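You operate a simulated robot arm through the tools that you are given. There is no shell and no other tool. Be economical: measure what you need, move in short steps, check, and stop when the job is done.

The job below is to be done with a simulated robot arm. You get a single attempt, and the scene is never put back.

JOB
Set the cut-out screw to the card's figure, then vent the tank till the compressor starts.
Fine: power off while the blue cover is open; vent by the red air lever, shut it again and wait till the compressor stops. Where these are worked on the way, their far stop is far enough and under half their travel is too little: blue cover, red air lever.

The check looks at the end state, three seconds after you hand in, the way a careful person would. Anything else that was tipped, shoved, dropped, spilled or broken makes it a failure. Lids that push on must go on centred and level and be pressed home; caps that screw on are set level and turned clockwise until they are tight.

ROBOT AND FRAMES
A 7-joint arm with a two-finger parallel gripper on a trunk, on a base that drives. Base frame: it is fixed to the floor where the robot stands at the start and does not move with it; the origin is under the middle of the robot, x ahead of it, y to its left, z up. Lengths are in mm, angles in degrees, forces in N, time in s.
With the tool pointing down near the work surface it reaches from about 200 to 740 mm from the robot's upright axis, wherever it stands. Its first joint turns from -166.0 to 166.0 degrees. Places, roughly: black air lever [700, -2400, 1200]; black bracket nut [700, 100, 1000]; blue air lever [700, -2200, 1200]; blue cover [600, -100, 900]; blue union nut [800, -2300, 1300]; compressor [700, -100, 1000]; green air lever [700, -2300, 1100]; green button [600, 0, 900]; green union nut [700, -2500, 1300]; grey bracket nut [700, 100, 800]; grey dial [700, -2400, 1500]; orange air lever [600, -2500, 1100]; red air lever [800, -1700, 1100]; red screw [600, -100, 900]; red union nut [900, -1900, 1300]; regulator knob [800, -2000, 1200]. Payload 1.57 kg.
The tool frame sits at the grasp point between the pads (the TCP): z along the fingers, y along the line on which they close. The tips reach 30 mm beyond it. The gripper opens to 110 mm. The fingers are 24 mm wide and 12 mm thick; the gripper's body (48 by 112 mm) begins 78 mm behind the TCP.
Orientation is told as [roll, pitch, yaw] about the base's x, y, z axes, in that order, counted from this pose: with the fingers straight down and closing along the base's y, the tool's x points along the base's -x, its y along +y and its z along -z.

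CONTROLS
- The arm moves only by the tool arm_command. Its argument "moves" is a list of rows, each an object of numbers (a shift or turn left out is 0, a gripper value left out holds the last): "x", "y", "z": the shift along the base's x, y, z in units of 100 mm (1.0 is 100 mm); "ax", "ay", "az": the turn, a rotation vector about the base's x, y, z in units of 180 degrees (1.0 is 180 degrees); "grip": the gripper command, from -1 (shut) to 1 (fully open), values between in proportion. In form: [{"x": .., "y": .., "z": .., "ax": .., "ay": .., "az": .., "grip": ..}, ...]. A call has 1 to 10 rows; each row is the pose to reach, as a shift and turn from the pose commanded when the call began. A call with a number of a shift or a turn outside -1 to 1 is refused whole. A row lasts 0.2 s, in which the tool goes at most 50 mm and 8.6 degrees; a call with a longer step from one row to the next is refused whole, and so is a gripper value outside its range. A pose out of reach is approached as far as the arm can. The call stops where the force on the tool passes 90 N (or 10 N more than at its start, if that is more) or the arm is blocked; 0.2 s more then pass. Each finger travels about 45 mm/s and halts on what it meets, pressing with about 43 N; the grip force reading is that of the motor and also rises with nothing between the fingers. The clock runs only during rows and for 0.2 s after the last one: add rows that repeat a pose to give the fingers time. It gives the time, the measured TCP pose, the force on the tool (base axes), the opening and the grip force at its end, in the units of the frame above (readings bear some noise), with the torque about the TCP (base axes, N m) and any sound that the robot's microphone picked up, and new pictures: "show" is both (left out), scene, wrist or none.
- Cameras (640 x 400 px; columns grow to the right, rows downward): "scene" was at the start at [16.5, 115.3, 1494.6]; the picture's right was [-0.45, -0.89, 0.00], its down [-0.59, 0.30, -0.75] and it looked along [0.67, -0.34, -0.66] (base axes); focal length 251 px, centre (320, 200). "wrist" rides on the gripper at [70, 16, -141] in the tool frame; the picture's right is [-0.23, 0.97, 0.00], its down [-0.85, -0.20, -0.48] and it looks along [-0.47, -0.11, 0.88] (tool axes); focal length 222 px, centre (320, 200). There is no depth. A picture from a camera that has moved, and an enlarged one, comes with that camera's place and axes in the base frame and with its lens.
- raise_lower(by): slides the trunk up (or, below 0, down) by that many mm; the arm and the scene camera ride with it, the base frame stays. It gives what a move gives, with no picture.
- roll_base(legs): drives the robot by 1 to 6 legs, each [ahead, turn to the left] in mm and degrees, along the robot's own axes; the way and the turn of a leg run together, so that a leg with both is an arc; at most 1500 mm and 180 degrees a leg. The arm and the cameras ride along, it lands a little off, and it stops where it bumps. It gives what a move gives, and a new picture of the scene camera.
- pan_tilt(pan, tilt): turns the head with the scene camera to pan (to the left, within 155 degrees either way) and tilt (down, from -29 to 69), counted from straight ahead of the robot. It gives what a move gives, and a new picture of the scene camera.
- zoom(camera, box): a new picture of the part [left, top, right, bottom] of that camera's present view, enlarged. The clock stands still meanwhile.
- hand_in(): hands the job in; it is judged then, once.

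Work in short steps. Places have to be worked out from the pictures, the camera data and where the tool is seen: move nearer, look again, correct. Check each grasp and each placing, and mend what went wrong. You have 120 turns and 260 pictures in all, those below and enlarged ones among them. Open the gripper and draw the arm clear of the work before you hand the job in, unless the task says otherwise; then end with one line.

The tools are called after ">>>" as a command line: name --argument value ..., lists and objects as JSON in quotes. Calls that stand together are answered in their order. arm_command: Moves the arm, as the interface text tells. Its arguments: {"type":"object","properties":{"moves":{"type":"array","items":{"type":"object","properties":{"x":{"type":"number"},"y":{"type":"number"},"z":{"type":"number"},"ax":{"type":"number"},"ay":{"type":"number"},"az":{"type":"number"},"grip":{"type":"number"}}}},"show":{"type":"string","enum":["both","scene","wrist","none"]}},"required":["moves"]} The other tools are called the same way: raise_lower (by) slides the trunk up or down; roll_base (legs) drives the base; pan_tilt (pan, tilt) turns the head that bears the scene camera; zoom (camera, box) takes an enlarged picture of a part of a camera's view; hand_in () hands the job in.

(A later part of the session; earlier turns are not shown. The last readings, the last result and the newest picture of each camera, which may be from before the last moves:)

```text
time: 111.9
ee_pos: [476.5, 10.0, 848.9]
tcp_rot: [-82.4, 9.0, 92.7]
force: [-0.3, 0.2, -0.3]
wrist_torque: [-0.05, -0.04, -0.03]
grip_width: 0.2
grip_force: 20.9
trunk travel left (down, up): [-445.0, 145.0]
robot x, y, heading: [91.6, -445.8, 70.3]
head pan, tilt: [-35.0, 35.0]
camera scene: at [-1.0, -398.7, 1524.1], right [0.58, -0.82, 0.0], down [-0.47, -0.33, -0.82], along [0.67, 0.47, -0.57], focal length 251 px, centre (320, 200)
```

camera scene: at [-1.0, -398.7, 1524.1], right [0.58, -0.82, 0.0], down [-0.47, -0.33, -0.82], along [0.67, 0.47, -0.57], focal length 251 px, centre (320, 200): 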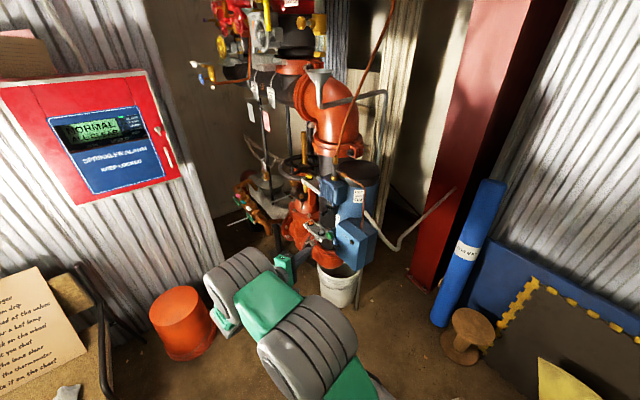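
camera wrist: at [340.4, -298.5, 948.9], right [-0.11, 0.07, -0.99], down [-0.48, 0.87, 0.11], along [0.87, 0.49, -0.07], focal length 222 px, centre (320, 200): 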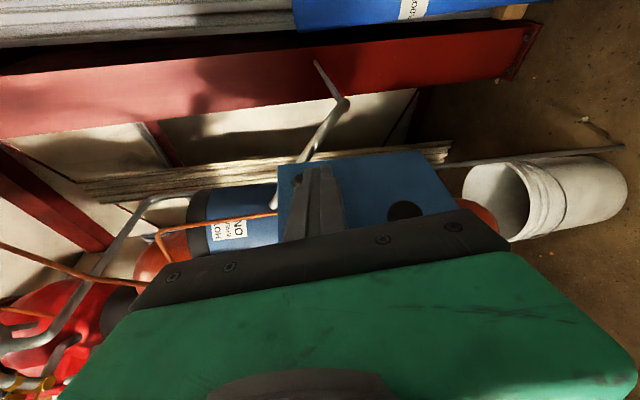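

Cover looks flush. I line up with the button (y −16, z 856), go in and press again.

>>> arm_command --moves '[{"y": -0.15, "z": 0.05}, {"y": -0.26, "z": 0.08}, {"y": -0.26, "z": 0.08, "x": 0.3}, {"y": -0.26, "z": 0.08, "x": 0.6}, {"y": -0.26, "z": 0.08, "x": 0.7}, {"y": -0.26, "z": 0.08, "x": 0.7}]' --show "wrist"

```text
time: 113.3
ee_pos: [546.9, -14.9, 856.0]
tcp_rot: [-82.6, 9.0, 92.7]
force: [0.5, -0.3, -0.4]
wrist_torque: [-0.01, -0.01, 0.0]
grip_width: 0.0
grip_force: 21.5
trunk travel left (down, up): [-445.0, 145.0]
robot x, y, heading: [89.4, -443.9, 70.5]
head pan, tilt: [-35.0, 35.0]
camera wrist: at [407.1, -90.6, 869.6], right [-0.13, 0.07, -0.99], down [-0.49, 0.86, 0.12], along [0.86, 0.5, -0.08], focal length 222 px, centre (320, 200)
```

wrist: 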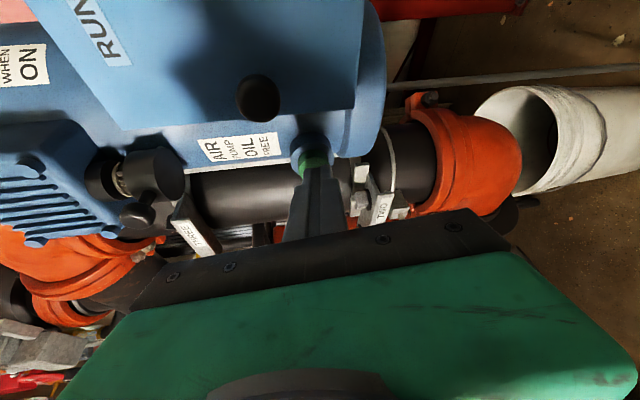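

Tip is right at the button. Press until the click.

>>> arm_command --moves '[{"x": 0.08}, {"x": 0.14}, {"x": 0.2}, {"x": 0.25}, {"x": 0.3}, {"x": 0.34}]' --show "none"

>>> arm_command --moves '[{"x": -0.3}, {"x": -0.6}, {"x": -0.9}, {"x": -1.0}, {"x": -1.0}]' --show "wrist"

>>> zoom --camera "scene" --box '[300, 180, 400, 280]'

```text
time: 114.7
ee_pos: [575.2, -15.7, 856.5]
tcp_rot: [-82.5, 9.3, 93.0]
force: [-68.1, -7.9, -4.1]
wrist_torque: [0.04, -0.04, -0.87]
grip_width: 0.0
grip_force: 21.1
trunk travel left (down, up): [-445.0, 145.0]
robot x, y, heading: [95.8, -442.4, 70.7]
head pan, tilt: [-35.0, 35.0]
heard: click
```

```text
time: 115.9
ee_pos: [482.0, -16.3, 856.7]
tcp_rot: [-82.5, 9.0, 92.7]
force: [0.2, 0.1, -0.3]
wrist_torque: [-0.01, -0.01, 0.03]
grip_width: 0.1
grip_force: 21.5
trunk travel left (down, up): [-445.0, 145.0]
robot x, y, heading: [91.9, -444.3, 70.5]
head pan, tilt: [-35.0, 35.0]
camera wrist: at [341.8, -92.1, 870.8], right [-0.13, 0.07, -0.99], down [-0.49, 0.86, 0.12], along [0.86, 0.5, -0.08], focal length 222 px, centre (320, 200)
```

wrist: 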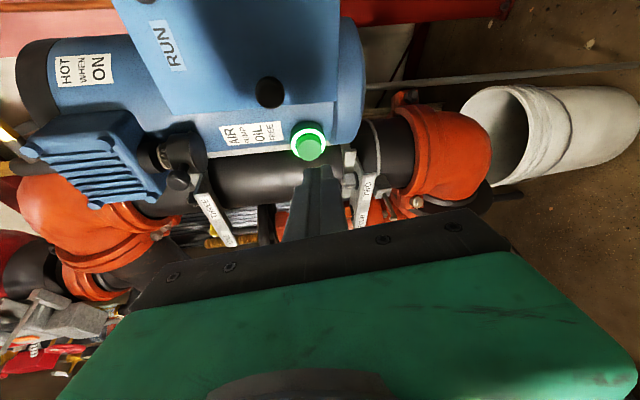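

```text
4.00 times, centred on (350, 230) of scene
camera zoom: at [-1.1, -398.6, 1524.1], right [0.58, -0.82, 0.0], down [-0.47, -0.33, -0.82], along [0.67, 0.47, -0.57], focal length 1002 px, centre (200, 80)
```

zoom: 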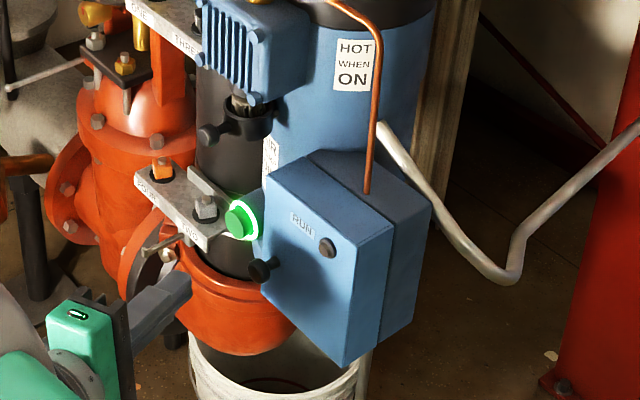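

Power is back on (button lit). Now to the tank. I retract the arm a little, back away and drive toward the wall board along the clear lane.

>>> arm_command --moves '[{"x": -0.3}, {"x": -0.6, "y": -0.1}, {"x": -0.9, "y": -0.2}, {"x": -0.9, "y": -0.2}]' --show "none"

>>> roll_base --legs '[[-200, 0], [0, -175], [0, -10.5], [320, 0], [0, 15], [590, 0]]'

```text
time: 116.9
ee_pos: [390.2, -38.0, 855.1]
tcp_rot: [-82.7, 9.0, 92.6]
force: [-0.1, 0.6, -0.5]
wrist_torque: [-0.03, -0.02, 0.01]
grip_width: 0.1
grip_force: 21.8
trunk travel left (down, up): [-445.0, 145.0]
robot x, y, heading: [92.0, -444.8, 70.5]
head pan, tilt: [-35.0, 35.0]
```

```text
time: 131.8
ee_pos: [-393.8, -1973.1, 855.8]
tcp_rot: [-82.4, 8.9, -76.2]
force: [0.3, -1.5, -0.4]
wrist_torque: [0.0, 0.0, 0.05]
grip_width: 0.1
grip_force: 21.1
trunk travel left (down, up): [-445.0, 145.0]
robot x, y, heading: [-177.7, -1517.4, -98.6]
head pan, tilt: [-35.0, 35.0]
camera scene: at [-77.3, -1545.8, 1524.1], right [-0.72, 0.69, 0.0], down [0.4, 0.42, -0.82], along [-0.56, -0.59, -0.57], focal length 251 px, centre (320, 200)
```

scene: 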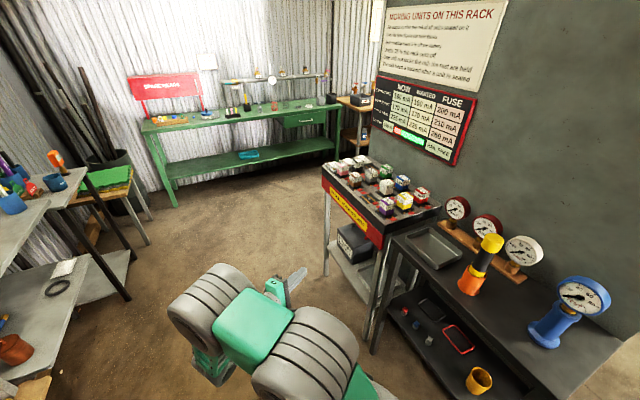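

Arrived. I look left toward the board with the tank.

>>> pan_tilt --pan 90 --tilt 25

>>> pan_tilt --pan 60 --tilt 40

```text
time: 133.8
ee_pos: [-394.4, -1973.4, 855.0]
tcp_rot: [-82.5, 9.0, -76.2]
force: [0.4, 0.7, 0.3]
wrist_torque: [0.02, 0.02, -0.01]
grip_width: 0.0
grip_force: 21.1
trunk travel left (down, up): [-445.0, 145.0]
robot x, y, heading: [-182.5, -1519.6, -98.3]
head pan, tilt: [90.0, 25.0]
camera scene: at [74.5, -1495.8, 1539.9], right [-0.15, -0.99, 0.0], down [-0.42, 0.06, -0.91], along [0.9, -0.14, -0.42], focal length 251 px, centre (320, 200)
```

scene: 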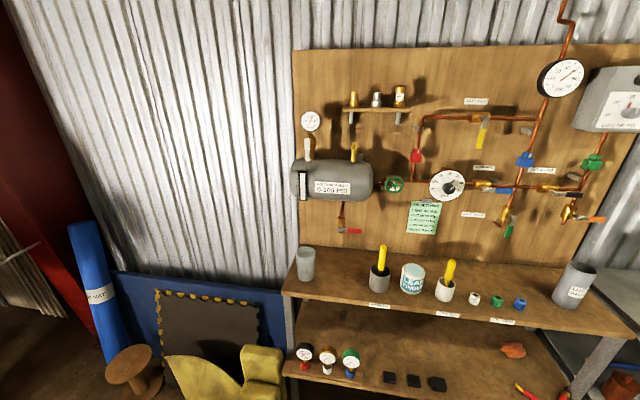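

```text
time: 134.8
ee_pos: [-395.1, -1972.7, 854.1]
tcp_rot: [-82.5, 9.1, -76.2]
force: [0.1, -0.3, -0.8]
wrist_torque: [-0.01, -0.02, -0.01]
grip_width: 0.0
grip_force: 21.7
trunk travel left (down, up): [-445.0, 145.0]
robot x, y, heading: [-180.8, -1520.7, -98.7]
head pan, tilt: [60.0, 40.0]
camera scene: at [49.9, -1535.0, 1516.6], right [-0.62, -0.78, 0.0], down [-0.5, 0.4, -0.77], along [0.6, -0.48, -0.64], focal length 251 px, centre (320, 200)
```

scene: 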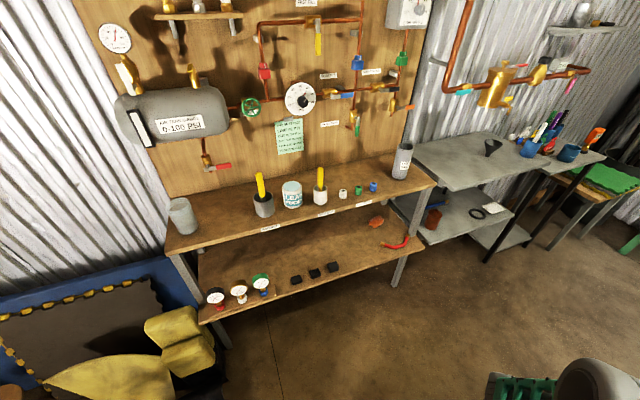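

The red lever sits under the tank at ≈(770,-1710,1093), handle horizontal on a vertical drain pipe (closed). Zoom in to see details and surrounding obstacles.

>>> zoom --camera "scene" --box '[180, 130, 260, 190]'

>>> zoom --camera "scene" --box '[90, 10, 340, 220]'

```text
6.67 times, centred on (220, 160) of scene
camera zoom: at [49.9, -1535.0, 1516.6], right [-0.62, -0.78, 0.0], down [-0.5, 0.4, -0.77], along [0.6, -0.48, -0.64], focal length 1670 px, centre (987, 467)
```

zoom: 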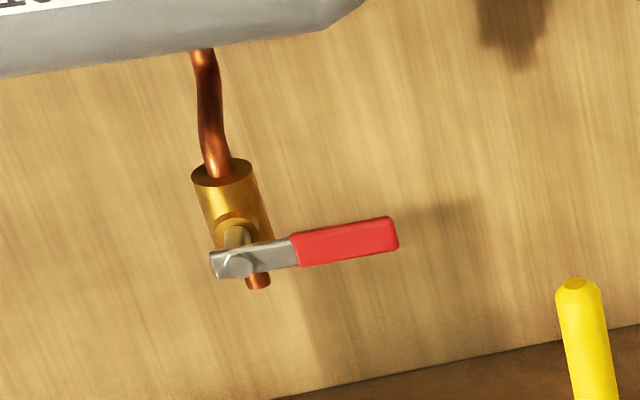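

```text
1.90 times, centred on (215, 115) of scene
camera zoom: at [49.9, -1535.0, 1516.6], right [-0.62, -0.78, 0.0], down [-0.5, 0.4, -0.77], along [0.6, -0.48, -0.64], focal length 477 px, centre (520, 362)
```

zoom: 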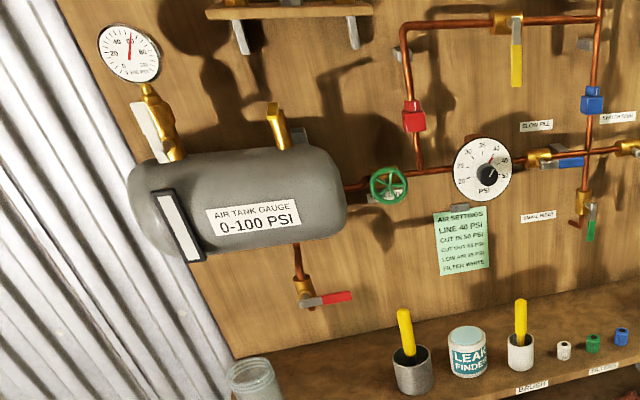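

The board is angled about 13° (its right end nearer). I'll stand at ≈(183,-1869) heading 57° so the tool faces it. I raise the trunk fully, then take a path that swings the arm on the open side.

>>> raise_lower --by 145

>>> roll_base --legs '[[0, 24], [660, 0], [0, -120], [0, -108]]'

>>> pan_tilt --pan -45 --tilt 30

```text
time: 136.5
ee_pos: [-395.4, -1972.6, 998.5]
tcp_rot: [-82.6, 9.0, -76.2]
force: [-0.1, 0.3, 0.3]
wrist_torque: [0.0, 0.04, 0.0]
grip_width: 0.0
grip_force: 21.8
trunk travel left (down, up): [-590.0, 0.0]
robot x, y, heading: [-178.7, -1516.9, -98.7]
head pan, tilt: [60.0, 40.0]
```

```text
time: 150.8
ee_pos: [361.7, -1799.8, 999.6]
tcp_rot: [-82.5, 9.0, 83.1]
force: [-0.1, -0.4, -0.4]
wrist_torque: [0.01, 0.01, 0.02]
grip_width: 0.1
grip_force: 21.3
trunk travel left (down, up): [-590.0, 0.0]
robot x, y, heading: [-4.9, -2152.7, 60.4]
head pan, tilt: [60.0, 40.0]
camera scene: at [-207.4, -2055.9, 1661.5], right [0.86, 0.51, 0.0], down [0.33, -0.55, -0.77], along [-0.39, 0.66, -0.64], focal length 251 px, centre (320, 200)
```

scene: 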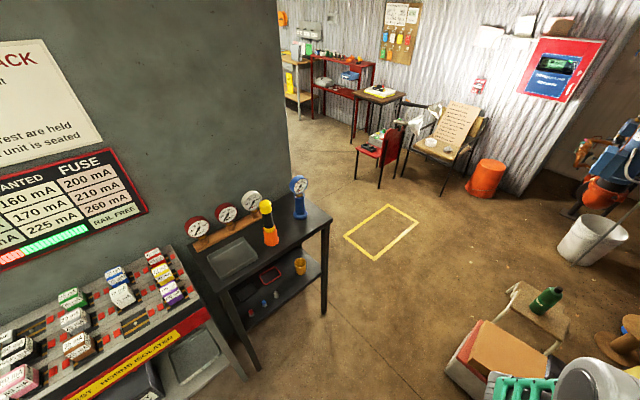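

```text
time: 152.6
ee_pos: [362.0, -1799.8, 1000.8]
tcp_rot: [-82.5, 9.0, 83.0]
force: [-0.1, -0.7, -0.1]
wrist_torque: [0.0, 0.0, 0.0]
grip_width: 0.2
grip_force: 21.2
trunk travel left (down, up): [-590.0, 0.0]
robot x, y, heading: [-3.7, -2152.6, 60.8]
head pan, tilt: [-45.0, 30.0]
camera scene: at [-77.0, -2104.4, 1676.9], right [0.27, -0.96, 0.0], down [-0.48, -0.14, -0.87], along [0.83, 0.24, -0.5], focal length 251 px, centre (320, 200)
```

scene: 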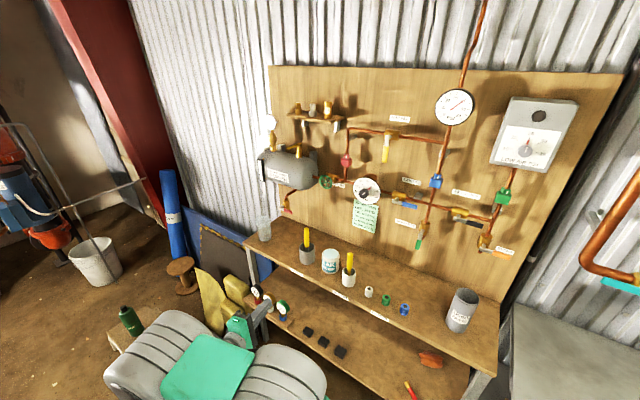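

Good view. Zoom on the lever and the shelf to triangulate.

>>> zoom --camera "scene" --box '[240, 130, 360, 290]'

>>> zoom --camera "scene" --box '[265, 185, 325, 235]'

```text
2.50 times, centred on (300, 210) of scene
camera zoom: at [-77.0, -2104.4, 1676.9], right [0.27, -0.96, 0.0], down [-0.48, -0.14, -0.87], along [0.83, 0.24, -0.5], focal length 626 px, centre (370, 175)
```

zoom: 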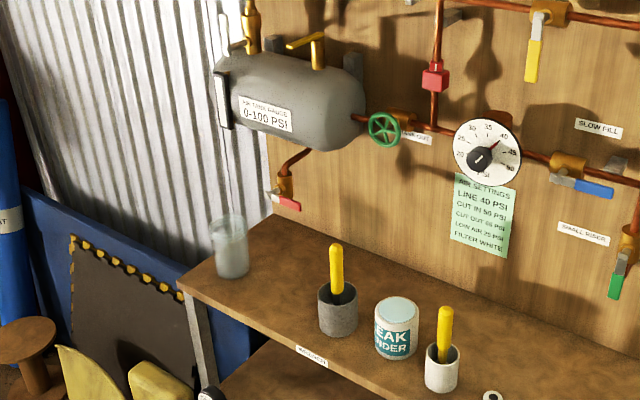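

```text
8.00 times, centred on (295, 210) of scene
camera zoom: at [-77.0, -2104.4, 1676.9], right [0.27, -0.96, 0.0], down [-0.48, -0.14, -0.87], along [0.83, 0.24, -0.5], focal length 2005 px, centre (520, 120)
```

zoom: 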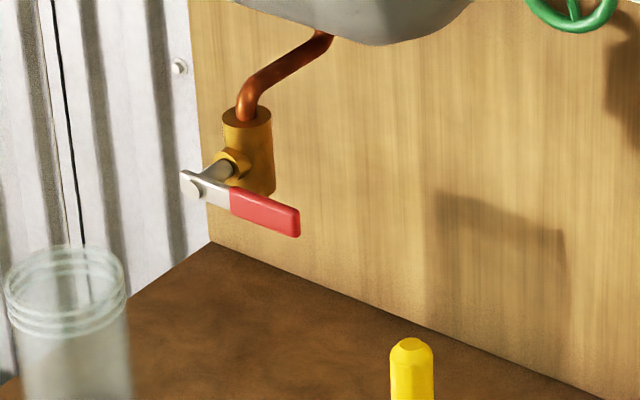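

Triangulated: lever pivot (773,-1673,1097), tip (754,-1740,1094), board tilt 16°, shelf top z≈862, brush top (725,-1813,1047). I drive to (192,-1853) heading 53°.

>>> roll_base --legs '[[0, -4], [355, 0], [0, -4]]'

>>> arm_command --moves '[{"y": -0.4, "z": 0.2}, {"y": -0.8, "z": 0.4}, {"y": -1.0, "z": 0.6}, {"y": -1.0, "z": 0.8}, {"y": -1.0, "z": 1.0}, {"y": -1.0, "z": 1.0}]' --show "wrist"

```text
time: 155.8
ee_pos: [598.7, -1564.6, 999.3]
tcp_rot: [-82.4, 8.9, 75.0]
force: [0.0, -0.6, -0.7]
wrist_torque: [0.04, 0.02, 0.02]
grip_width: 0.2
grip_force: 21.3
trunk travel left (down, up): [-590.0, 0.0]
robot x, y, heading: [188.7, -1860.7, 52.5]
head pan, tilt: [-45.0, 30.0]
camera scene: at [121.5, -1804.0, 1676.9], right [0.13, -0.99, 0.0], down [-0.5, -0.07, -0.87], along [0.86, 0.12, -0.5], focal length 251 px, centre (320, 200)
```

scene: 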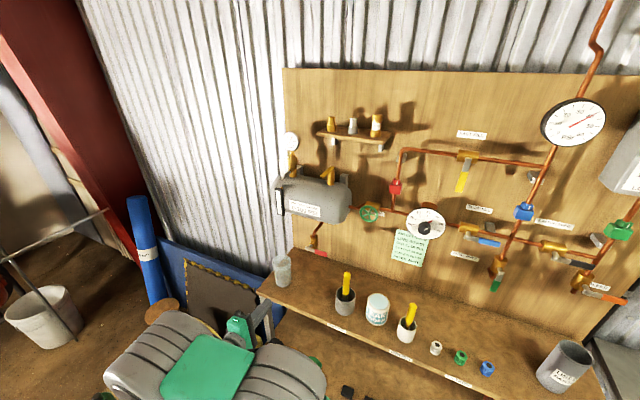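

```text
time: 157.2
ee_pos: [599.4, -1665.5, 1100.4]
tcp_rot: [-82.5, 9.0, 75.0]
force: [0.1, -0.3, -0.8]
wrist_torque: [-0.01, -0.01, 0.01]
grip_width: 0.0
grip_force: 20.9
trunk travel left (down, up): [-590.0, 0.0]
robot x, y, heading: [188.4, -1862.3, 52.7]
head pan, tilt: [-45.0, 30.0]
camera wrist: at [443.3, -1693.6, 1112.8], right [-0.1, 0.1, -0.99], down [-0.2, 0.97, 0.12], along [0.97, 0.21, -0.08], focal length 222 px, centre (320, 200)
```

wrist: 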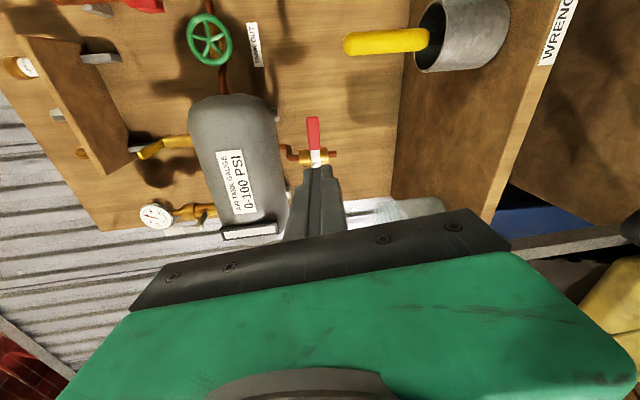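

Tracks well at z 1100. I move the closed fingers to above the handle line (z≈1128) and approach.

>>> arm_command --moves '[{"x": 0.2, "y": -0.2, "z": 0.15}, {"x": 0.5, "y": -0.4, "z": 0.28}, {"x": 0.85, "y": -0.5, "z": 0.28}, {"x": 0.85, "y": -0.5, "z": 0.28}]' --show "wrist"

>>> zoom --camera "scene" --box '[270, 160, 370, 290]'

```text
time: 158.2
ee_pos: [683.9, -1714.7, 1129.2]
tcp_rot: [-82.5, 9.0, 75.0]
force: [-0.3, 0.1, -0.4]
wrist_torque: [-0.01, -0.03, -0.02]
grip_width: 0.0
grip_force: 21.2
trunk travel left (down, up): [-590.0, 0.0]
robot x, y, heading: [190.0, -1858.9, 52.7]
head pan, tilt: [-45.0, 30.0]
camera wrist: at [527.4, -1743.7, 1142.1], right [-0.1, 0.1, -0.99], down [-0.2, 0.97, 0.12], along [0.97, 0.21, -0.08], focal length 222 px, centre (320, 200)
```

wrist: 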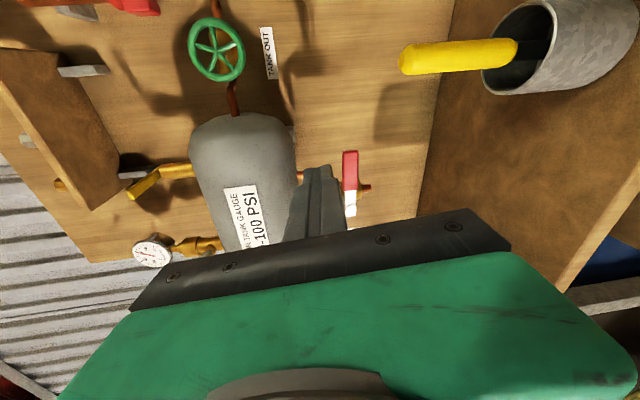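

```text
3.08 times, centred on (320, 225) of scene
camera zoom: at [121.5, -1803.8, 1676.9], right [0.13, -0.99, 0.0], down [-0.5, -0.07, -0.87], along [0.86, 0.12, -0.5], focal length 771 px, centre (320, 123)
```

zoom: 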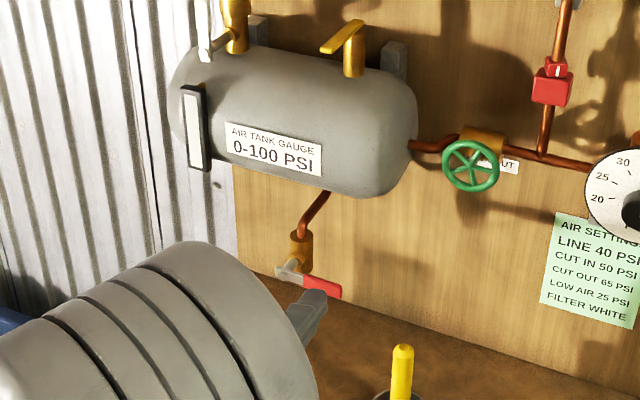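

Finger is ~30 mm above the handle, mid-length. I advance 60 mm over it, then press down a little.

>>> arm_command --moves '[{"x": 0.25}, {"x": 0.45}, {"x": 0.58}, {"x": 0.58}]' --show "wrist"

>>> zoom --camera "scene" --box '[290, 220, 350, 280]'

```text
time: 159.2
ee_pos: [741.3, -1714.9, 1128.4]
tcp_rot: [-82.5, 9.0, 74.9]
force: [-0.4, -0.4, 1.0]
wrist_torque: [0.0, 0.0, 0.0]
grip_width: 0.1
grip_force: 21.1
trunk travel left (down, up): [-590.0, 0.0]
robot x, y, heading: [186.9, -1861.6, 52.6]
head pan, tilt: [-45.0, 30.0]
camera wrist: at [584.6, -1744.1, 1141.0], right [-0.1, 0.1, -0.99], down [-0.2, 0.97, 0.12], along [0.97, 0.21, -0.08], focal length 222 px, centre (320, 200)
```

wrist: 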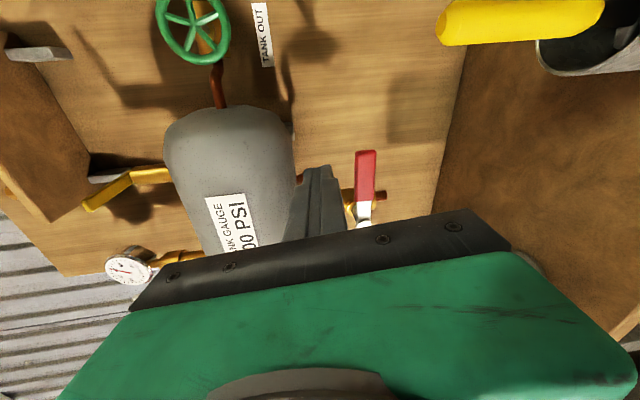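

```text
6.67 times, centred on (320, 250) of scene
camera zoom: at [121.4, -1803.9, 1676.9], right [0.13, -0.99, 0.0], down [-0.5, -0.07, -0.87], along [0.86, 0.11, -0.5], focal length 1670 px, centre (320, -133)
```

zoom: 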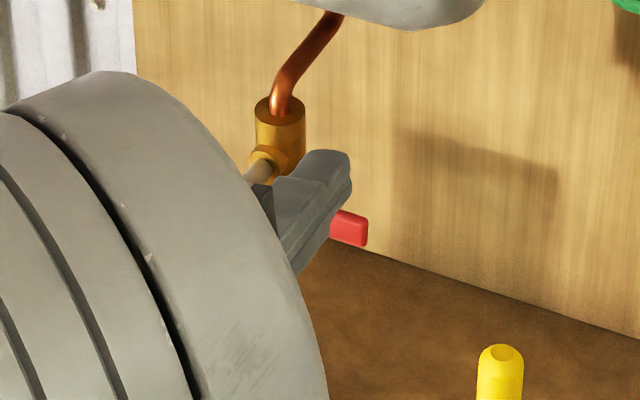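

Finger is over the handle. I press down through ~45° and listen.

>>> arm_command --moves '[{"z": -0.12}, {"z": -0.25}, {"y": 0.0, "z": -0.38}, {"y": 0.05, "z": -0.5}]' --show "wrist"

>>> zoom --camera "scene" --box '[290, 220, 350, 280]'

```text
time: 160.2
ee_pos: [742.1, -1707.8, 1076.3]
tcp_rot: [-82.6, 8.9, 75.1]
force: [0.2, -1.2, 0.7]
wrist_torque: [-0.01, -0.01, -0.06]
grip_width: 0.0
grip_force: 21.4
trunk travel left (down, up): [-590.0, 0.0]
robot x, y, heading: [189.0, -1862.6, 52.5]
head pan, tilt: [-45.0, 30.0]
camera wrist: at [585.6, -1738.5, 1089.5], right [-0.1, 0.1, -0.99], down [-0.2, 0.97, 0.12], along [0.97, 0.21, -0.08], focal length 222 px, centre (320, 200)
```

wrist: 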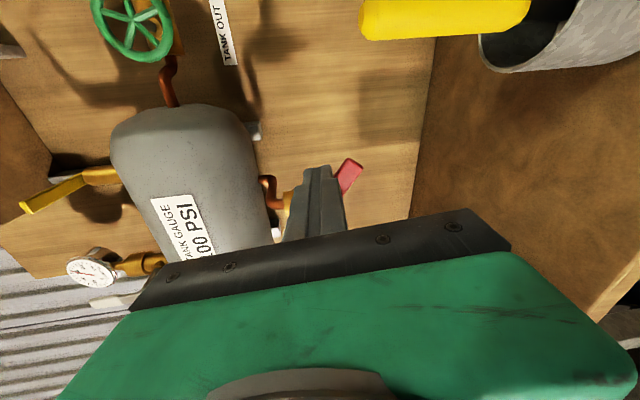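

```text
6.67 times, centred on (320, 250) of scene
camera zoom: at [121.2, -1803.9, 1676.9], right [0.13, -0.99, 0.0], down [-0.5, -0.07, -0.87], along [0.86, 0.11, -0.5], focal length 1670 px, centre (320, -133)
```

zoom: 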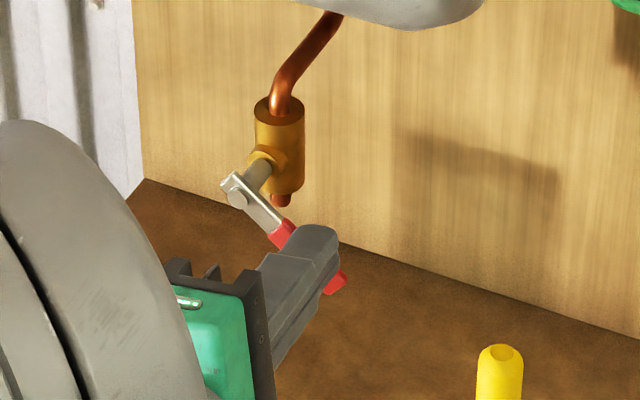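

It turns downward freely (~40°). I continue to the vertical and watch the gauge/listen.

>>> arm_command --moves '[{"y": 0.05, "z": -0.12}, {"y": 0.13, "z": -0.22}, {"y": 0.22, "z": -0.28}, {"y": 0.32, "z": -0.28}, {"y": 0.38, "z": -0.28}]' --show "wrist"

>>> zoom --camera "scene" --box '[270, 120, 350, 280]'

```text
time: 161.4
ee_pos: [742.3, -1671.5, 1050.4]
tcp_rot: [-82.5, 9.0, 75.0]
force: [-0.8, 0.1, 0.6]
wrist_torque: [0.02, 0.02, -0.02]
grip_width: 0.1
grip_force: 21.0
trunk travel left (down, up): [-590.0, 0.0]
robot x, y, heading: [189.4, -1862.1, 52.9]
head pan, tilt: [-45.0, 30.0]
camera wrist: at [585.6, -1701.0, 1063.3], right [-0.1, 0.1, -0.99], down [-0.2, 0.97, 0.12], along [0.97, 0.21, -0.08], focal length 222 px, centre (320, 200)
```

wrist: 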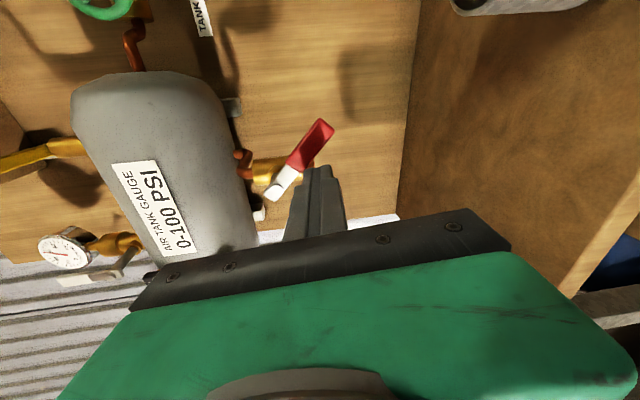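

```text
2.50 times, centred on (310, 200) of scene
camera zoom: at [121.3, -1803.8, 1676.9], right [0.13, -0.99, 0.0], down [-0.5, -0.07, -0.87], along [0.86, 0.12, -0.5], focal length 626 px, centre (345, 200)
```

zoom: 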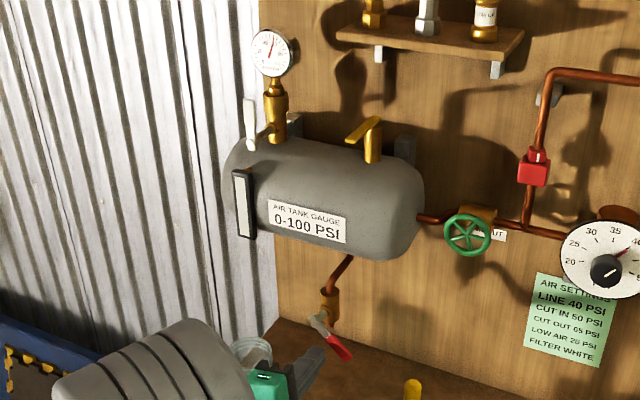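

The tip slid off in front: the handle sits deeper near its pivot, now ≈40° down. I retract, come back above it, and go ~18 mm deeper before pushing on.

>>> arm_command --moves '[{"x": -0.3}, {"x": -0.6}, {"x": -0.6, "y": -0.3, "z": 0.3}, {"x": -0.6, "y": -0.45, "z": 0.62}, {"x": -0.3, "y": -0.45, "z": 0.62}, {"x": 0.0, "y": -0.45, "z": 0.62}, {"x": 0.18, "y": -0.45, "z": 0.62}]' --show "wrist"

>>> zoom --camera "scene" --box '[290, 220, 350, 280]'

```text
time: 163.0
ee_pos: [759.0, -1718.5, 1112.5]
tcp_rot: [-82.5, 9.1, 75.0]
force: [0.5, 0.4, -0.3]
wrist_torque: [0.01, -0.02, 0.0]
grip_width: 0.1
grip_force: 21.7
trunk travel left (down, up): [-590.0, 0.0]
robot x, y, heading: [187.0, -1862.8, 52.7]
head pan, tilt: [-45.0, 30.0]
camera wrist: at [603.5, -1746.8, 1125.4], right [-0.1, 0.1, -0.99], down [-0.2, 0.97, 0.12], along [0.97, 0.21, -0.08], focal length 222 px, centre (320, 200)
```

wrist: 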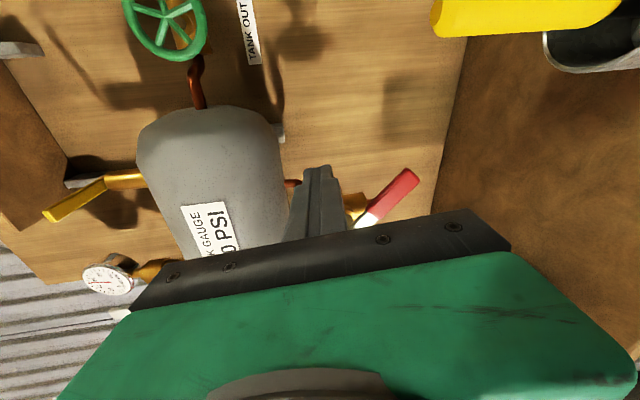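

```text
6.67 times, centred on (320, 250) of scene
camera zoom: at [121.4, -1804.0, 1676.9], right [0.13, -0.99, 0.0], down [-0.5, -0.07, -0.87], along [0.86, 0.12, -0.5], focal length 1670 px, centre (320, -133)
```

zoom: 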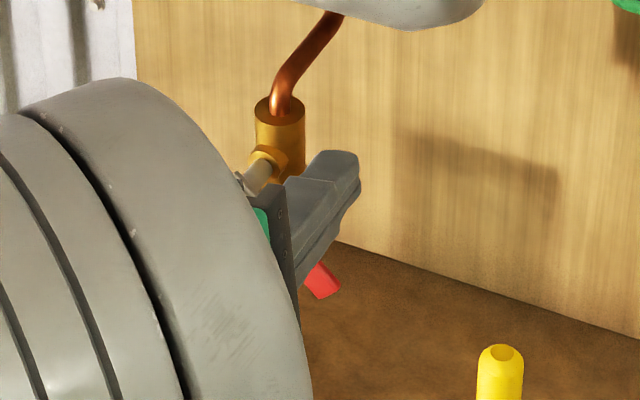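

Finger is now above-right of the handle and deep enough. Push down and leftward along the arc.

>>> arm_command --moves '[{"y": 0.05, "z": -0.25}, {"y": 0.13, "z": -0.4}, {"y": 0.22, "z": -0.5}, {"y": 0.29, "z": -0.55}, {"y": 0.36, "z": -0.57}]' --show "wrist"

>>> zoom --camera "scene" --box '[270, 120, 350, 280]'

```text
time: 164.2
ee_pos: [759.1, -1686.3, 1055.8]
tcp_rot: [-82.5, 9.0, 74.5]
force: [2.5, -21.9, 5.2]
wrist_torque: [0.04, -0.13, -0.68]
grip_width: 0.0
grip_force: 21.6
trunk travel left (down, up): [-590.0, 0.0]
robot x, y, heading: [187.8, -1864.1, 52.3]
head pan, tilt: [-45.0, 30.0]
camera wrist: at [602.6, -1713.9, 1068.5], right [-0.1, 0.1, -0.99], down [-0.2, 0.97, 0.12], along [0.98, 0.21, -0.08], focal length 222 px, centre (320, 200)
```

wrist: 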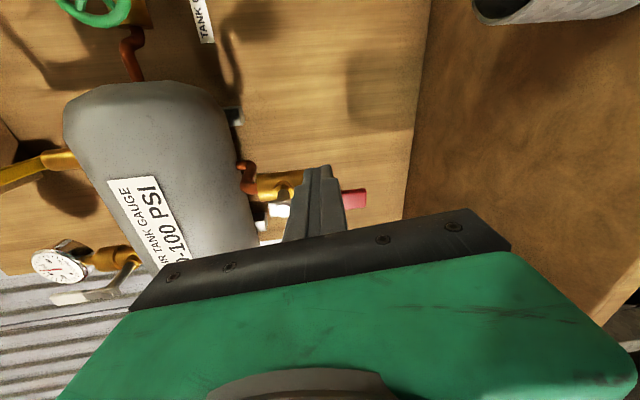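

```text
2.50 times, centred on (310, 200) of scene
camera zoom: at [121.6, -1807.2, 1677.1], right [0.13, -0.99, 0.0], down [-0.5, -0.06, -0.87], along [0.86, 0.11, -0.5], focal length 626 px, centre (345, 200)
```

zoom: 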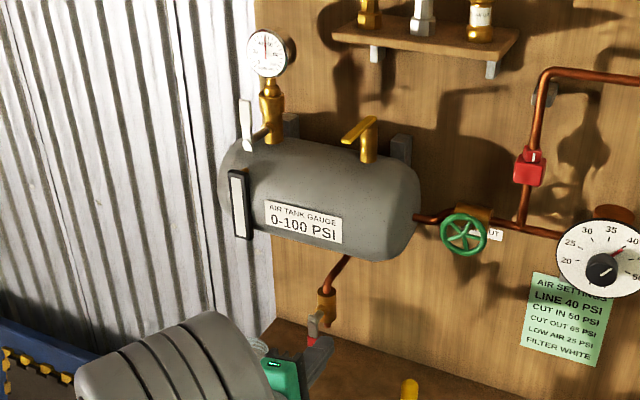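

Handle is straight down at its stop. I back off the pressure slightly and wait, listening.

>>> arm_command --moves '[{"y": -0.05}, {"y": -0.05}, {"y": -0.05}, {"y": -0.05}, {"y": -0.05}, {"y": -0.05}]' --show "none"

>>> zoom --camera "scene" --box '[285, 125, 305, 145]'

```text
time: 165.6
ee_pos: [757.4, -1685.4, 1054.7]
tcp_rot: [-82.5, 9.0, 75.0]
force: [-3.3, -8.9, 2.9]
wrist_torque: [0.04, -0.12, -0.27]
grip_width: 0.0
grip_force: 21.6
trunk travel left (down, up): [-590.0, 0.0]
robot x, y, heading: [188.9, -1859.8, 52.4]
head pan, tilt: [-45.0, 30.0]
```

```text
16.00 times, centred on (295, 135) of scene
camera zoom: at [120.7, -1805.4, 1676.9], right [0.13, -0.99, 0.0], down [-0.5, -0.07, -0.87], along [0.86, 0.12, -0.5], focal length 4009 px, centre (720, 1240)
```

zoom: 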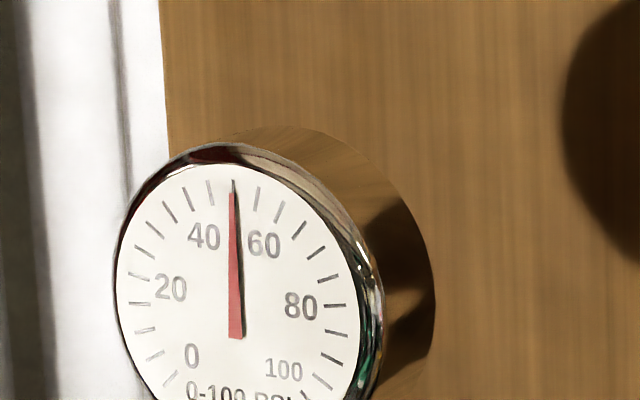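

Gauge reads about 51 psi, close to cut-in 50. Wait a bit more.

>>> arm_command --moves '[{"y": -0.0}, {"y": -0.0}, {"y": -0.0}, {"y": -0.0}, {"y": -0.0}]' --show "none"

>>> zoom --camera "scene" --box '[285, 125, 305, 145]'

```text
time: 166.8
ee_pos: [758.3, -1686.0, 1055.1]
tcp_rot: [-82.5, 9.0, 75.0]
force: [-3.8, -6.5, -0.6]
wrist_torque: [0.02, 0.0, -0.18]
grip_width: 0.1
grip_force: 20.9
trunk travel left (down, up): [-590.0, 0.0]
robot x, y, heading: [187.8, -1858.4, 52.3]
head pan, tilt: [-45.0, 30.0]
```

```text
16.00 times, centred on (295, 135) of scene
camera zoom: at [120.9, -1804.9, 1676.9], right [0.13, -0.99, 0.0], down [-0.5, -0.07, -0.87], along [0.86, 0.12, -0.5], focal length 4009 px, centre (720, 1240)
```

zoom: 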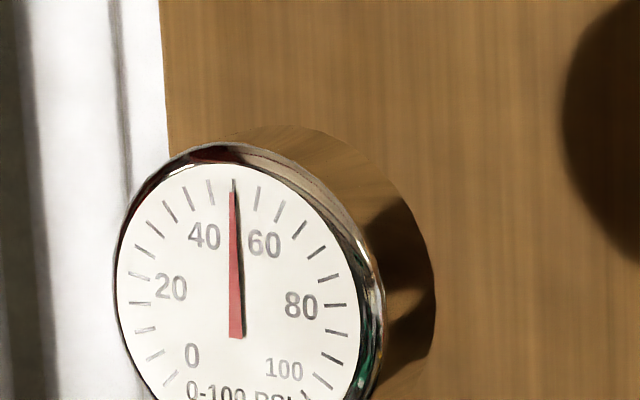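

It seems to hold at ~50; perhaps the compressor already runs. I look at its RUN lamp.

>>> pan_tilt --pan 23 --tilt 22

>>> zoom --camera "scene" --box '[270, 150, 370, 250]'

```text
time: 168.2
ee_pos: [758.3, -1685.7, 1054.5]
tcp_rot: [-82.5, 9.0, 75.0]
force: [-3.5, -6.5, -1.6]
wrist_torque: [0.04, 0.05, -0.21]
grip_width: 0.0
grip_force: 20.7
trunk travel left (down, up): [-590.0, 0.0]
robot x, y, heading: [191.8, -1861.2, 52.7]
head pan, tilt: [23.0, 22.0]
camera scene: at [54.6, -1726.9, 1689.8], right [0.97, -0.25, 0.0], down [-0.09, -0.36, -0.93], along [0.23, 0.9, -0.37], focal length 251 px, centre (320, 200)
```

scene: 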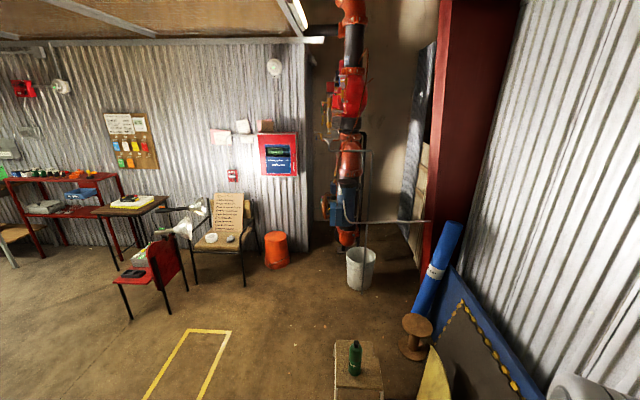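

```text
4.00 times, centred on (320, 200) of scene
camera zoom: at [54.6, -1726.9, 1689.8], right [0.97, -0.25, 0.0], down [-0.09, -0.36, -0.93], along [0.23, 0.9, -0.37], focal length 1002 px, centre (320, 200)
```

zoom: 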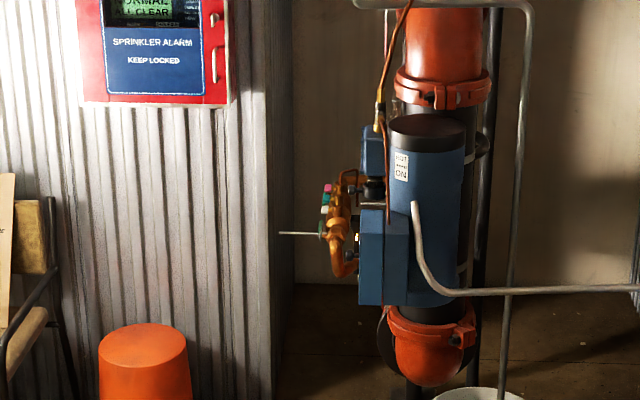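

>>> zoom --camera "scene" --box '[324, 200, 346, 230]'

>>> arm_command --moves '[{"y": 0}, {"y": 0}, {"y": 0}, {"y": 0}, {"y": 0}, {"y": 0}, {"y": 0}, {"y": 0}, {"y": 0}, {"y": 0}]' --show "wrist"

>>> pan_tilt --pan -45 --tilt 30

>>> zoom --camera "scene" --box '[285, 125, 305, 145]'

```text
13.33 times, centred on (335, 215) of scene
camera zoom: at [54.6, -1726.9, 1689.8], right [0.97, -0.25, 0.0], down [-0.09, -0.36, -0.93], along [0.23, 0.9, -0.37], focal length 3341 px, centre (120, 0)
```

zoom: 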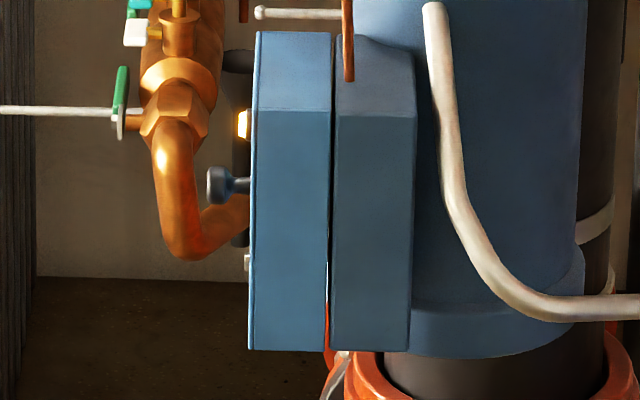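

```text
time: 170.4
ee_pos: [758.6, -1686.5, 1054.1]
tcp_rot: [-82.5, 8.9, 75.1]
force: [-1.6, -6.0, 0.7]
wrist_torque: [0.01, -0.02, -0.17]
grip_width: 0.0
grip_force: 21.4
trunk travel left (down, up): [-590.0, 0.0]
robot x, y, heading: [189.1, -1858.0, 52.7]
head pan, tilt: [23.0, 22.0]
camera wrist: at [602.8, -1715.4, 1067.9], right [-0.1, 0.1, -0.99], down [-0.2, 0.97, 0.12], along [0.97, 0.21, -0.08], focal length 222 px, centre (320, 200)
```

wrist: 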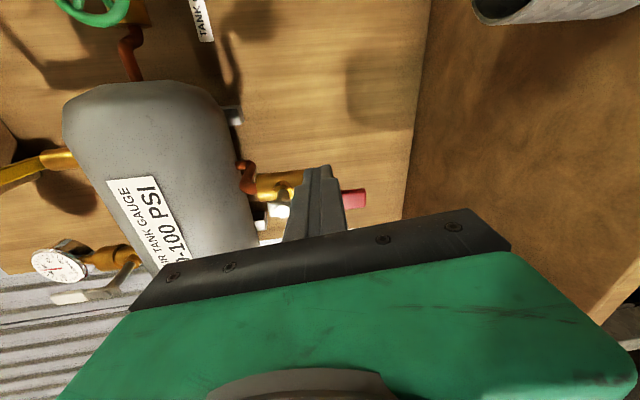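

```text
time: 171.8
ee_pos: [758.4, -1687.0, 1056.8]
tcp_rot: [-82.6, 8.9, 75.0]
force: [-1.9, -6.4, 1.0]
wrist_torque: [0.03, -0.05, -0.18]
grip_width: 0.2
grip_force: 21.2
trunk travel left (down, up): [-590.0, 0.0]
robot x, y, heading: [187.4, -1860.9, 52.4]
head pan, tilt: [-45.0, 30.0]
camera scene: at [121.2, -1804.8, 1676.9], right [0.13, -0.99, 0.0], down [-0.5, -0.07, -0.87], along [0.86, 0.12, -0.5], focal length 251 px, centre (320, 200)
```

scene: 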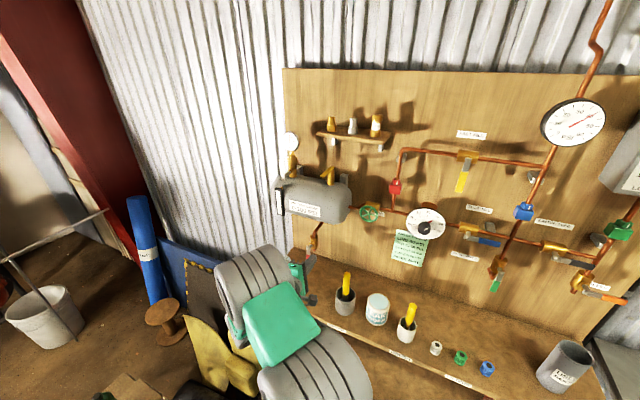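

```text
16.00 times, centred on (295, 135) of scene
camera zoom: at [121.2, -1804.8, 1676.9], right [0.13, -0.99, 0.0], down [-0.5, -0.07, -0.87], along [0.86, 0.12, -0.5], focal length 4009 px, centre (720, 1240)
```

zoom: 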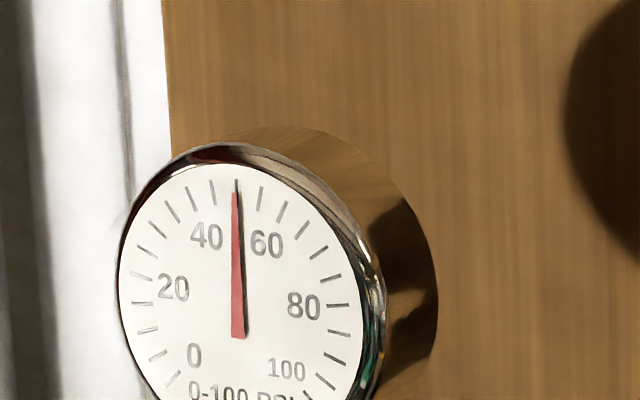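

The RUN lamp is lit: the compressor has started and is holding about 50 psi against the vent. Now I shut the lever: withdraw, go to the handle's left side and push it back right and up.

>>> arm_command --moves '[{"x": -0.35, "y": -0.05}, {"x": -0.65, "y": -0.05}, {"x": -0.65, "y": 0.3, "z": -0.04}, {"x": -0.65, "y": 0.5, "z": -0.06}, {"x": -0.4, "y": 0.5, "z": -0.06}, {"x": -0.1, "y": 0.5, "z": -0.06}, {"x": 0.03, "y": 0.5, "z": -0.06}]' --show "wrist"

>>> zoom --camera "scene" --box '[280, 215, 350, 285]'

```text
time: 173.4
ee_pos: [762.7, -1635.8, 1047.9]
tcp_rot: [-82.5, 9.0, 75.1]
force: [0.5, 0.3, 0.4]
wrist_torque: [0.01, -0.01, 0.01]
grip_width: 0.0
grip_force: 21.2
trunk travel left (down, up): [-590.0, 0.0]
robot x, y, heading: [194.0, -1858.1, 52.6]
head pan, tilt: [-45.0, 30.0]
camera wrist: at [607.8, -1665.8, 1061.1], right [-0.1, 0.1, -0.99], down [-0.2, 0.97, 0.12], along [0.97, 0.21, -0.08], focal length 222 px, centre (320, 200)
```

wrist: 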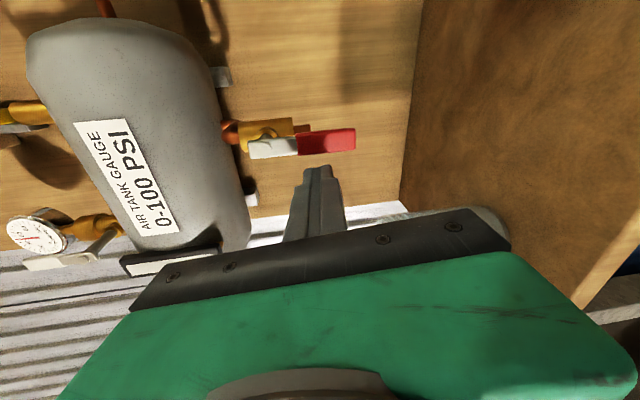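

```text
5.71 times, centred on (315, 250) of scene
camera zoom: at [121.6, -1803.9, 1676.9], right [0.13, -0.99, 0.0], down [-0.5, -0.07, -0.87], along [0.86, 0.11, -0.5], focal length 1432 px, centre (349, -86)
```

zoom: 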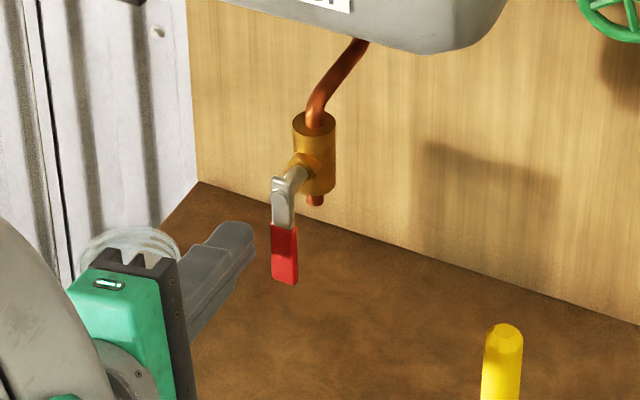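

Finger is left of the vertical handle. Push right and then up along the arc to horizontal.

>>> arm_command --moves '[{"y": -0.2}, {"y": -0.38, "z": 0.0}, {"y": -0.52, "z": 0.05}, {"y": -0.64, "z": 0.13}, {"y": -0.74, "z": 0.24}, {"y": -0.79, "z": 0.34}, {"y": -0.79, "z": 0.4}, {"y": -0.79, "z": 0.44}]' --show "wrist"

>>> zoom --camera "scene" --box '[280, 215, 350, 285]'

```text
time: 175.0
ee_pos: [760.9, -1709.2, 1067.1]
tcp_rot: [-79.9, 9.2, 76.4]
force: [6.0, 15.5, -28.1]
wrist_torque: [0.22, 0.29, 0.22]
grip_width: 0.0
grip_force: 21.3
trunk travel left (down, up): [-590.0, 0.0]
robot x, y, heading: [188.4, -1858.0, 53.2]
head pan, tilt: [-45.0, 30.0]
stopped in row 8: the force on the tool passed its limit at 93 N (the readings are from after the stop); the commanded pose is now the measured one
camera wrist: at [605.5, -1741.3, 1087.2], right [-0.15, 0.11, -0.98], down [-0.21, 0.97, 0.14], along [0.97, 0.23, -0.12], focal length 222 px, centre (320, 200)
```

wrist: 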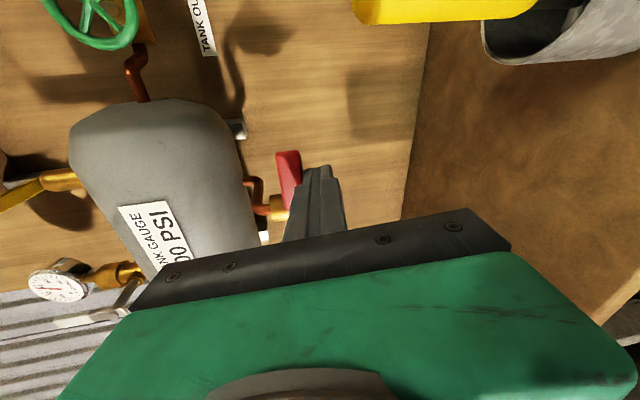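

```text
5.71 times, centred on (315, 250) of scene
camera zoom: at [125.3, -1802.4, 1677.5], right [0.14, -0.99, 0.0], down [-0.5, -0.07, -0.86], along [0.86, 0.12, -0.5], focal length 1432 px, centre (349, -86)
```

zoom: 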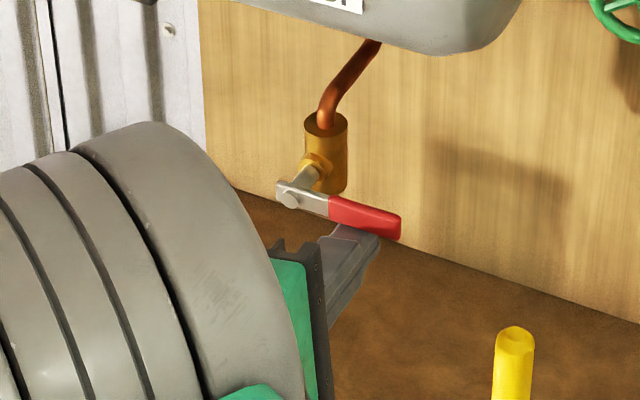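

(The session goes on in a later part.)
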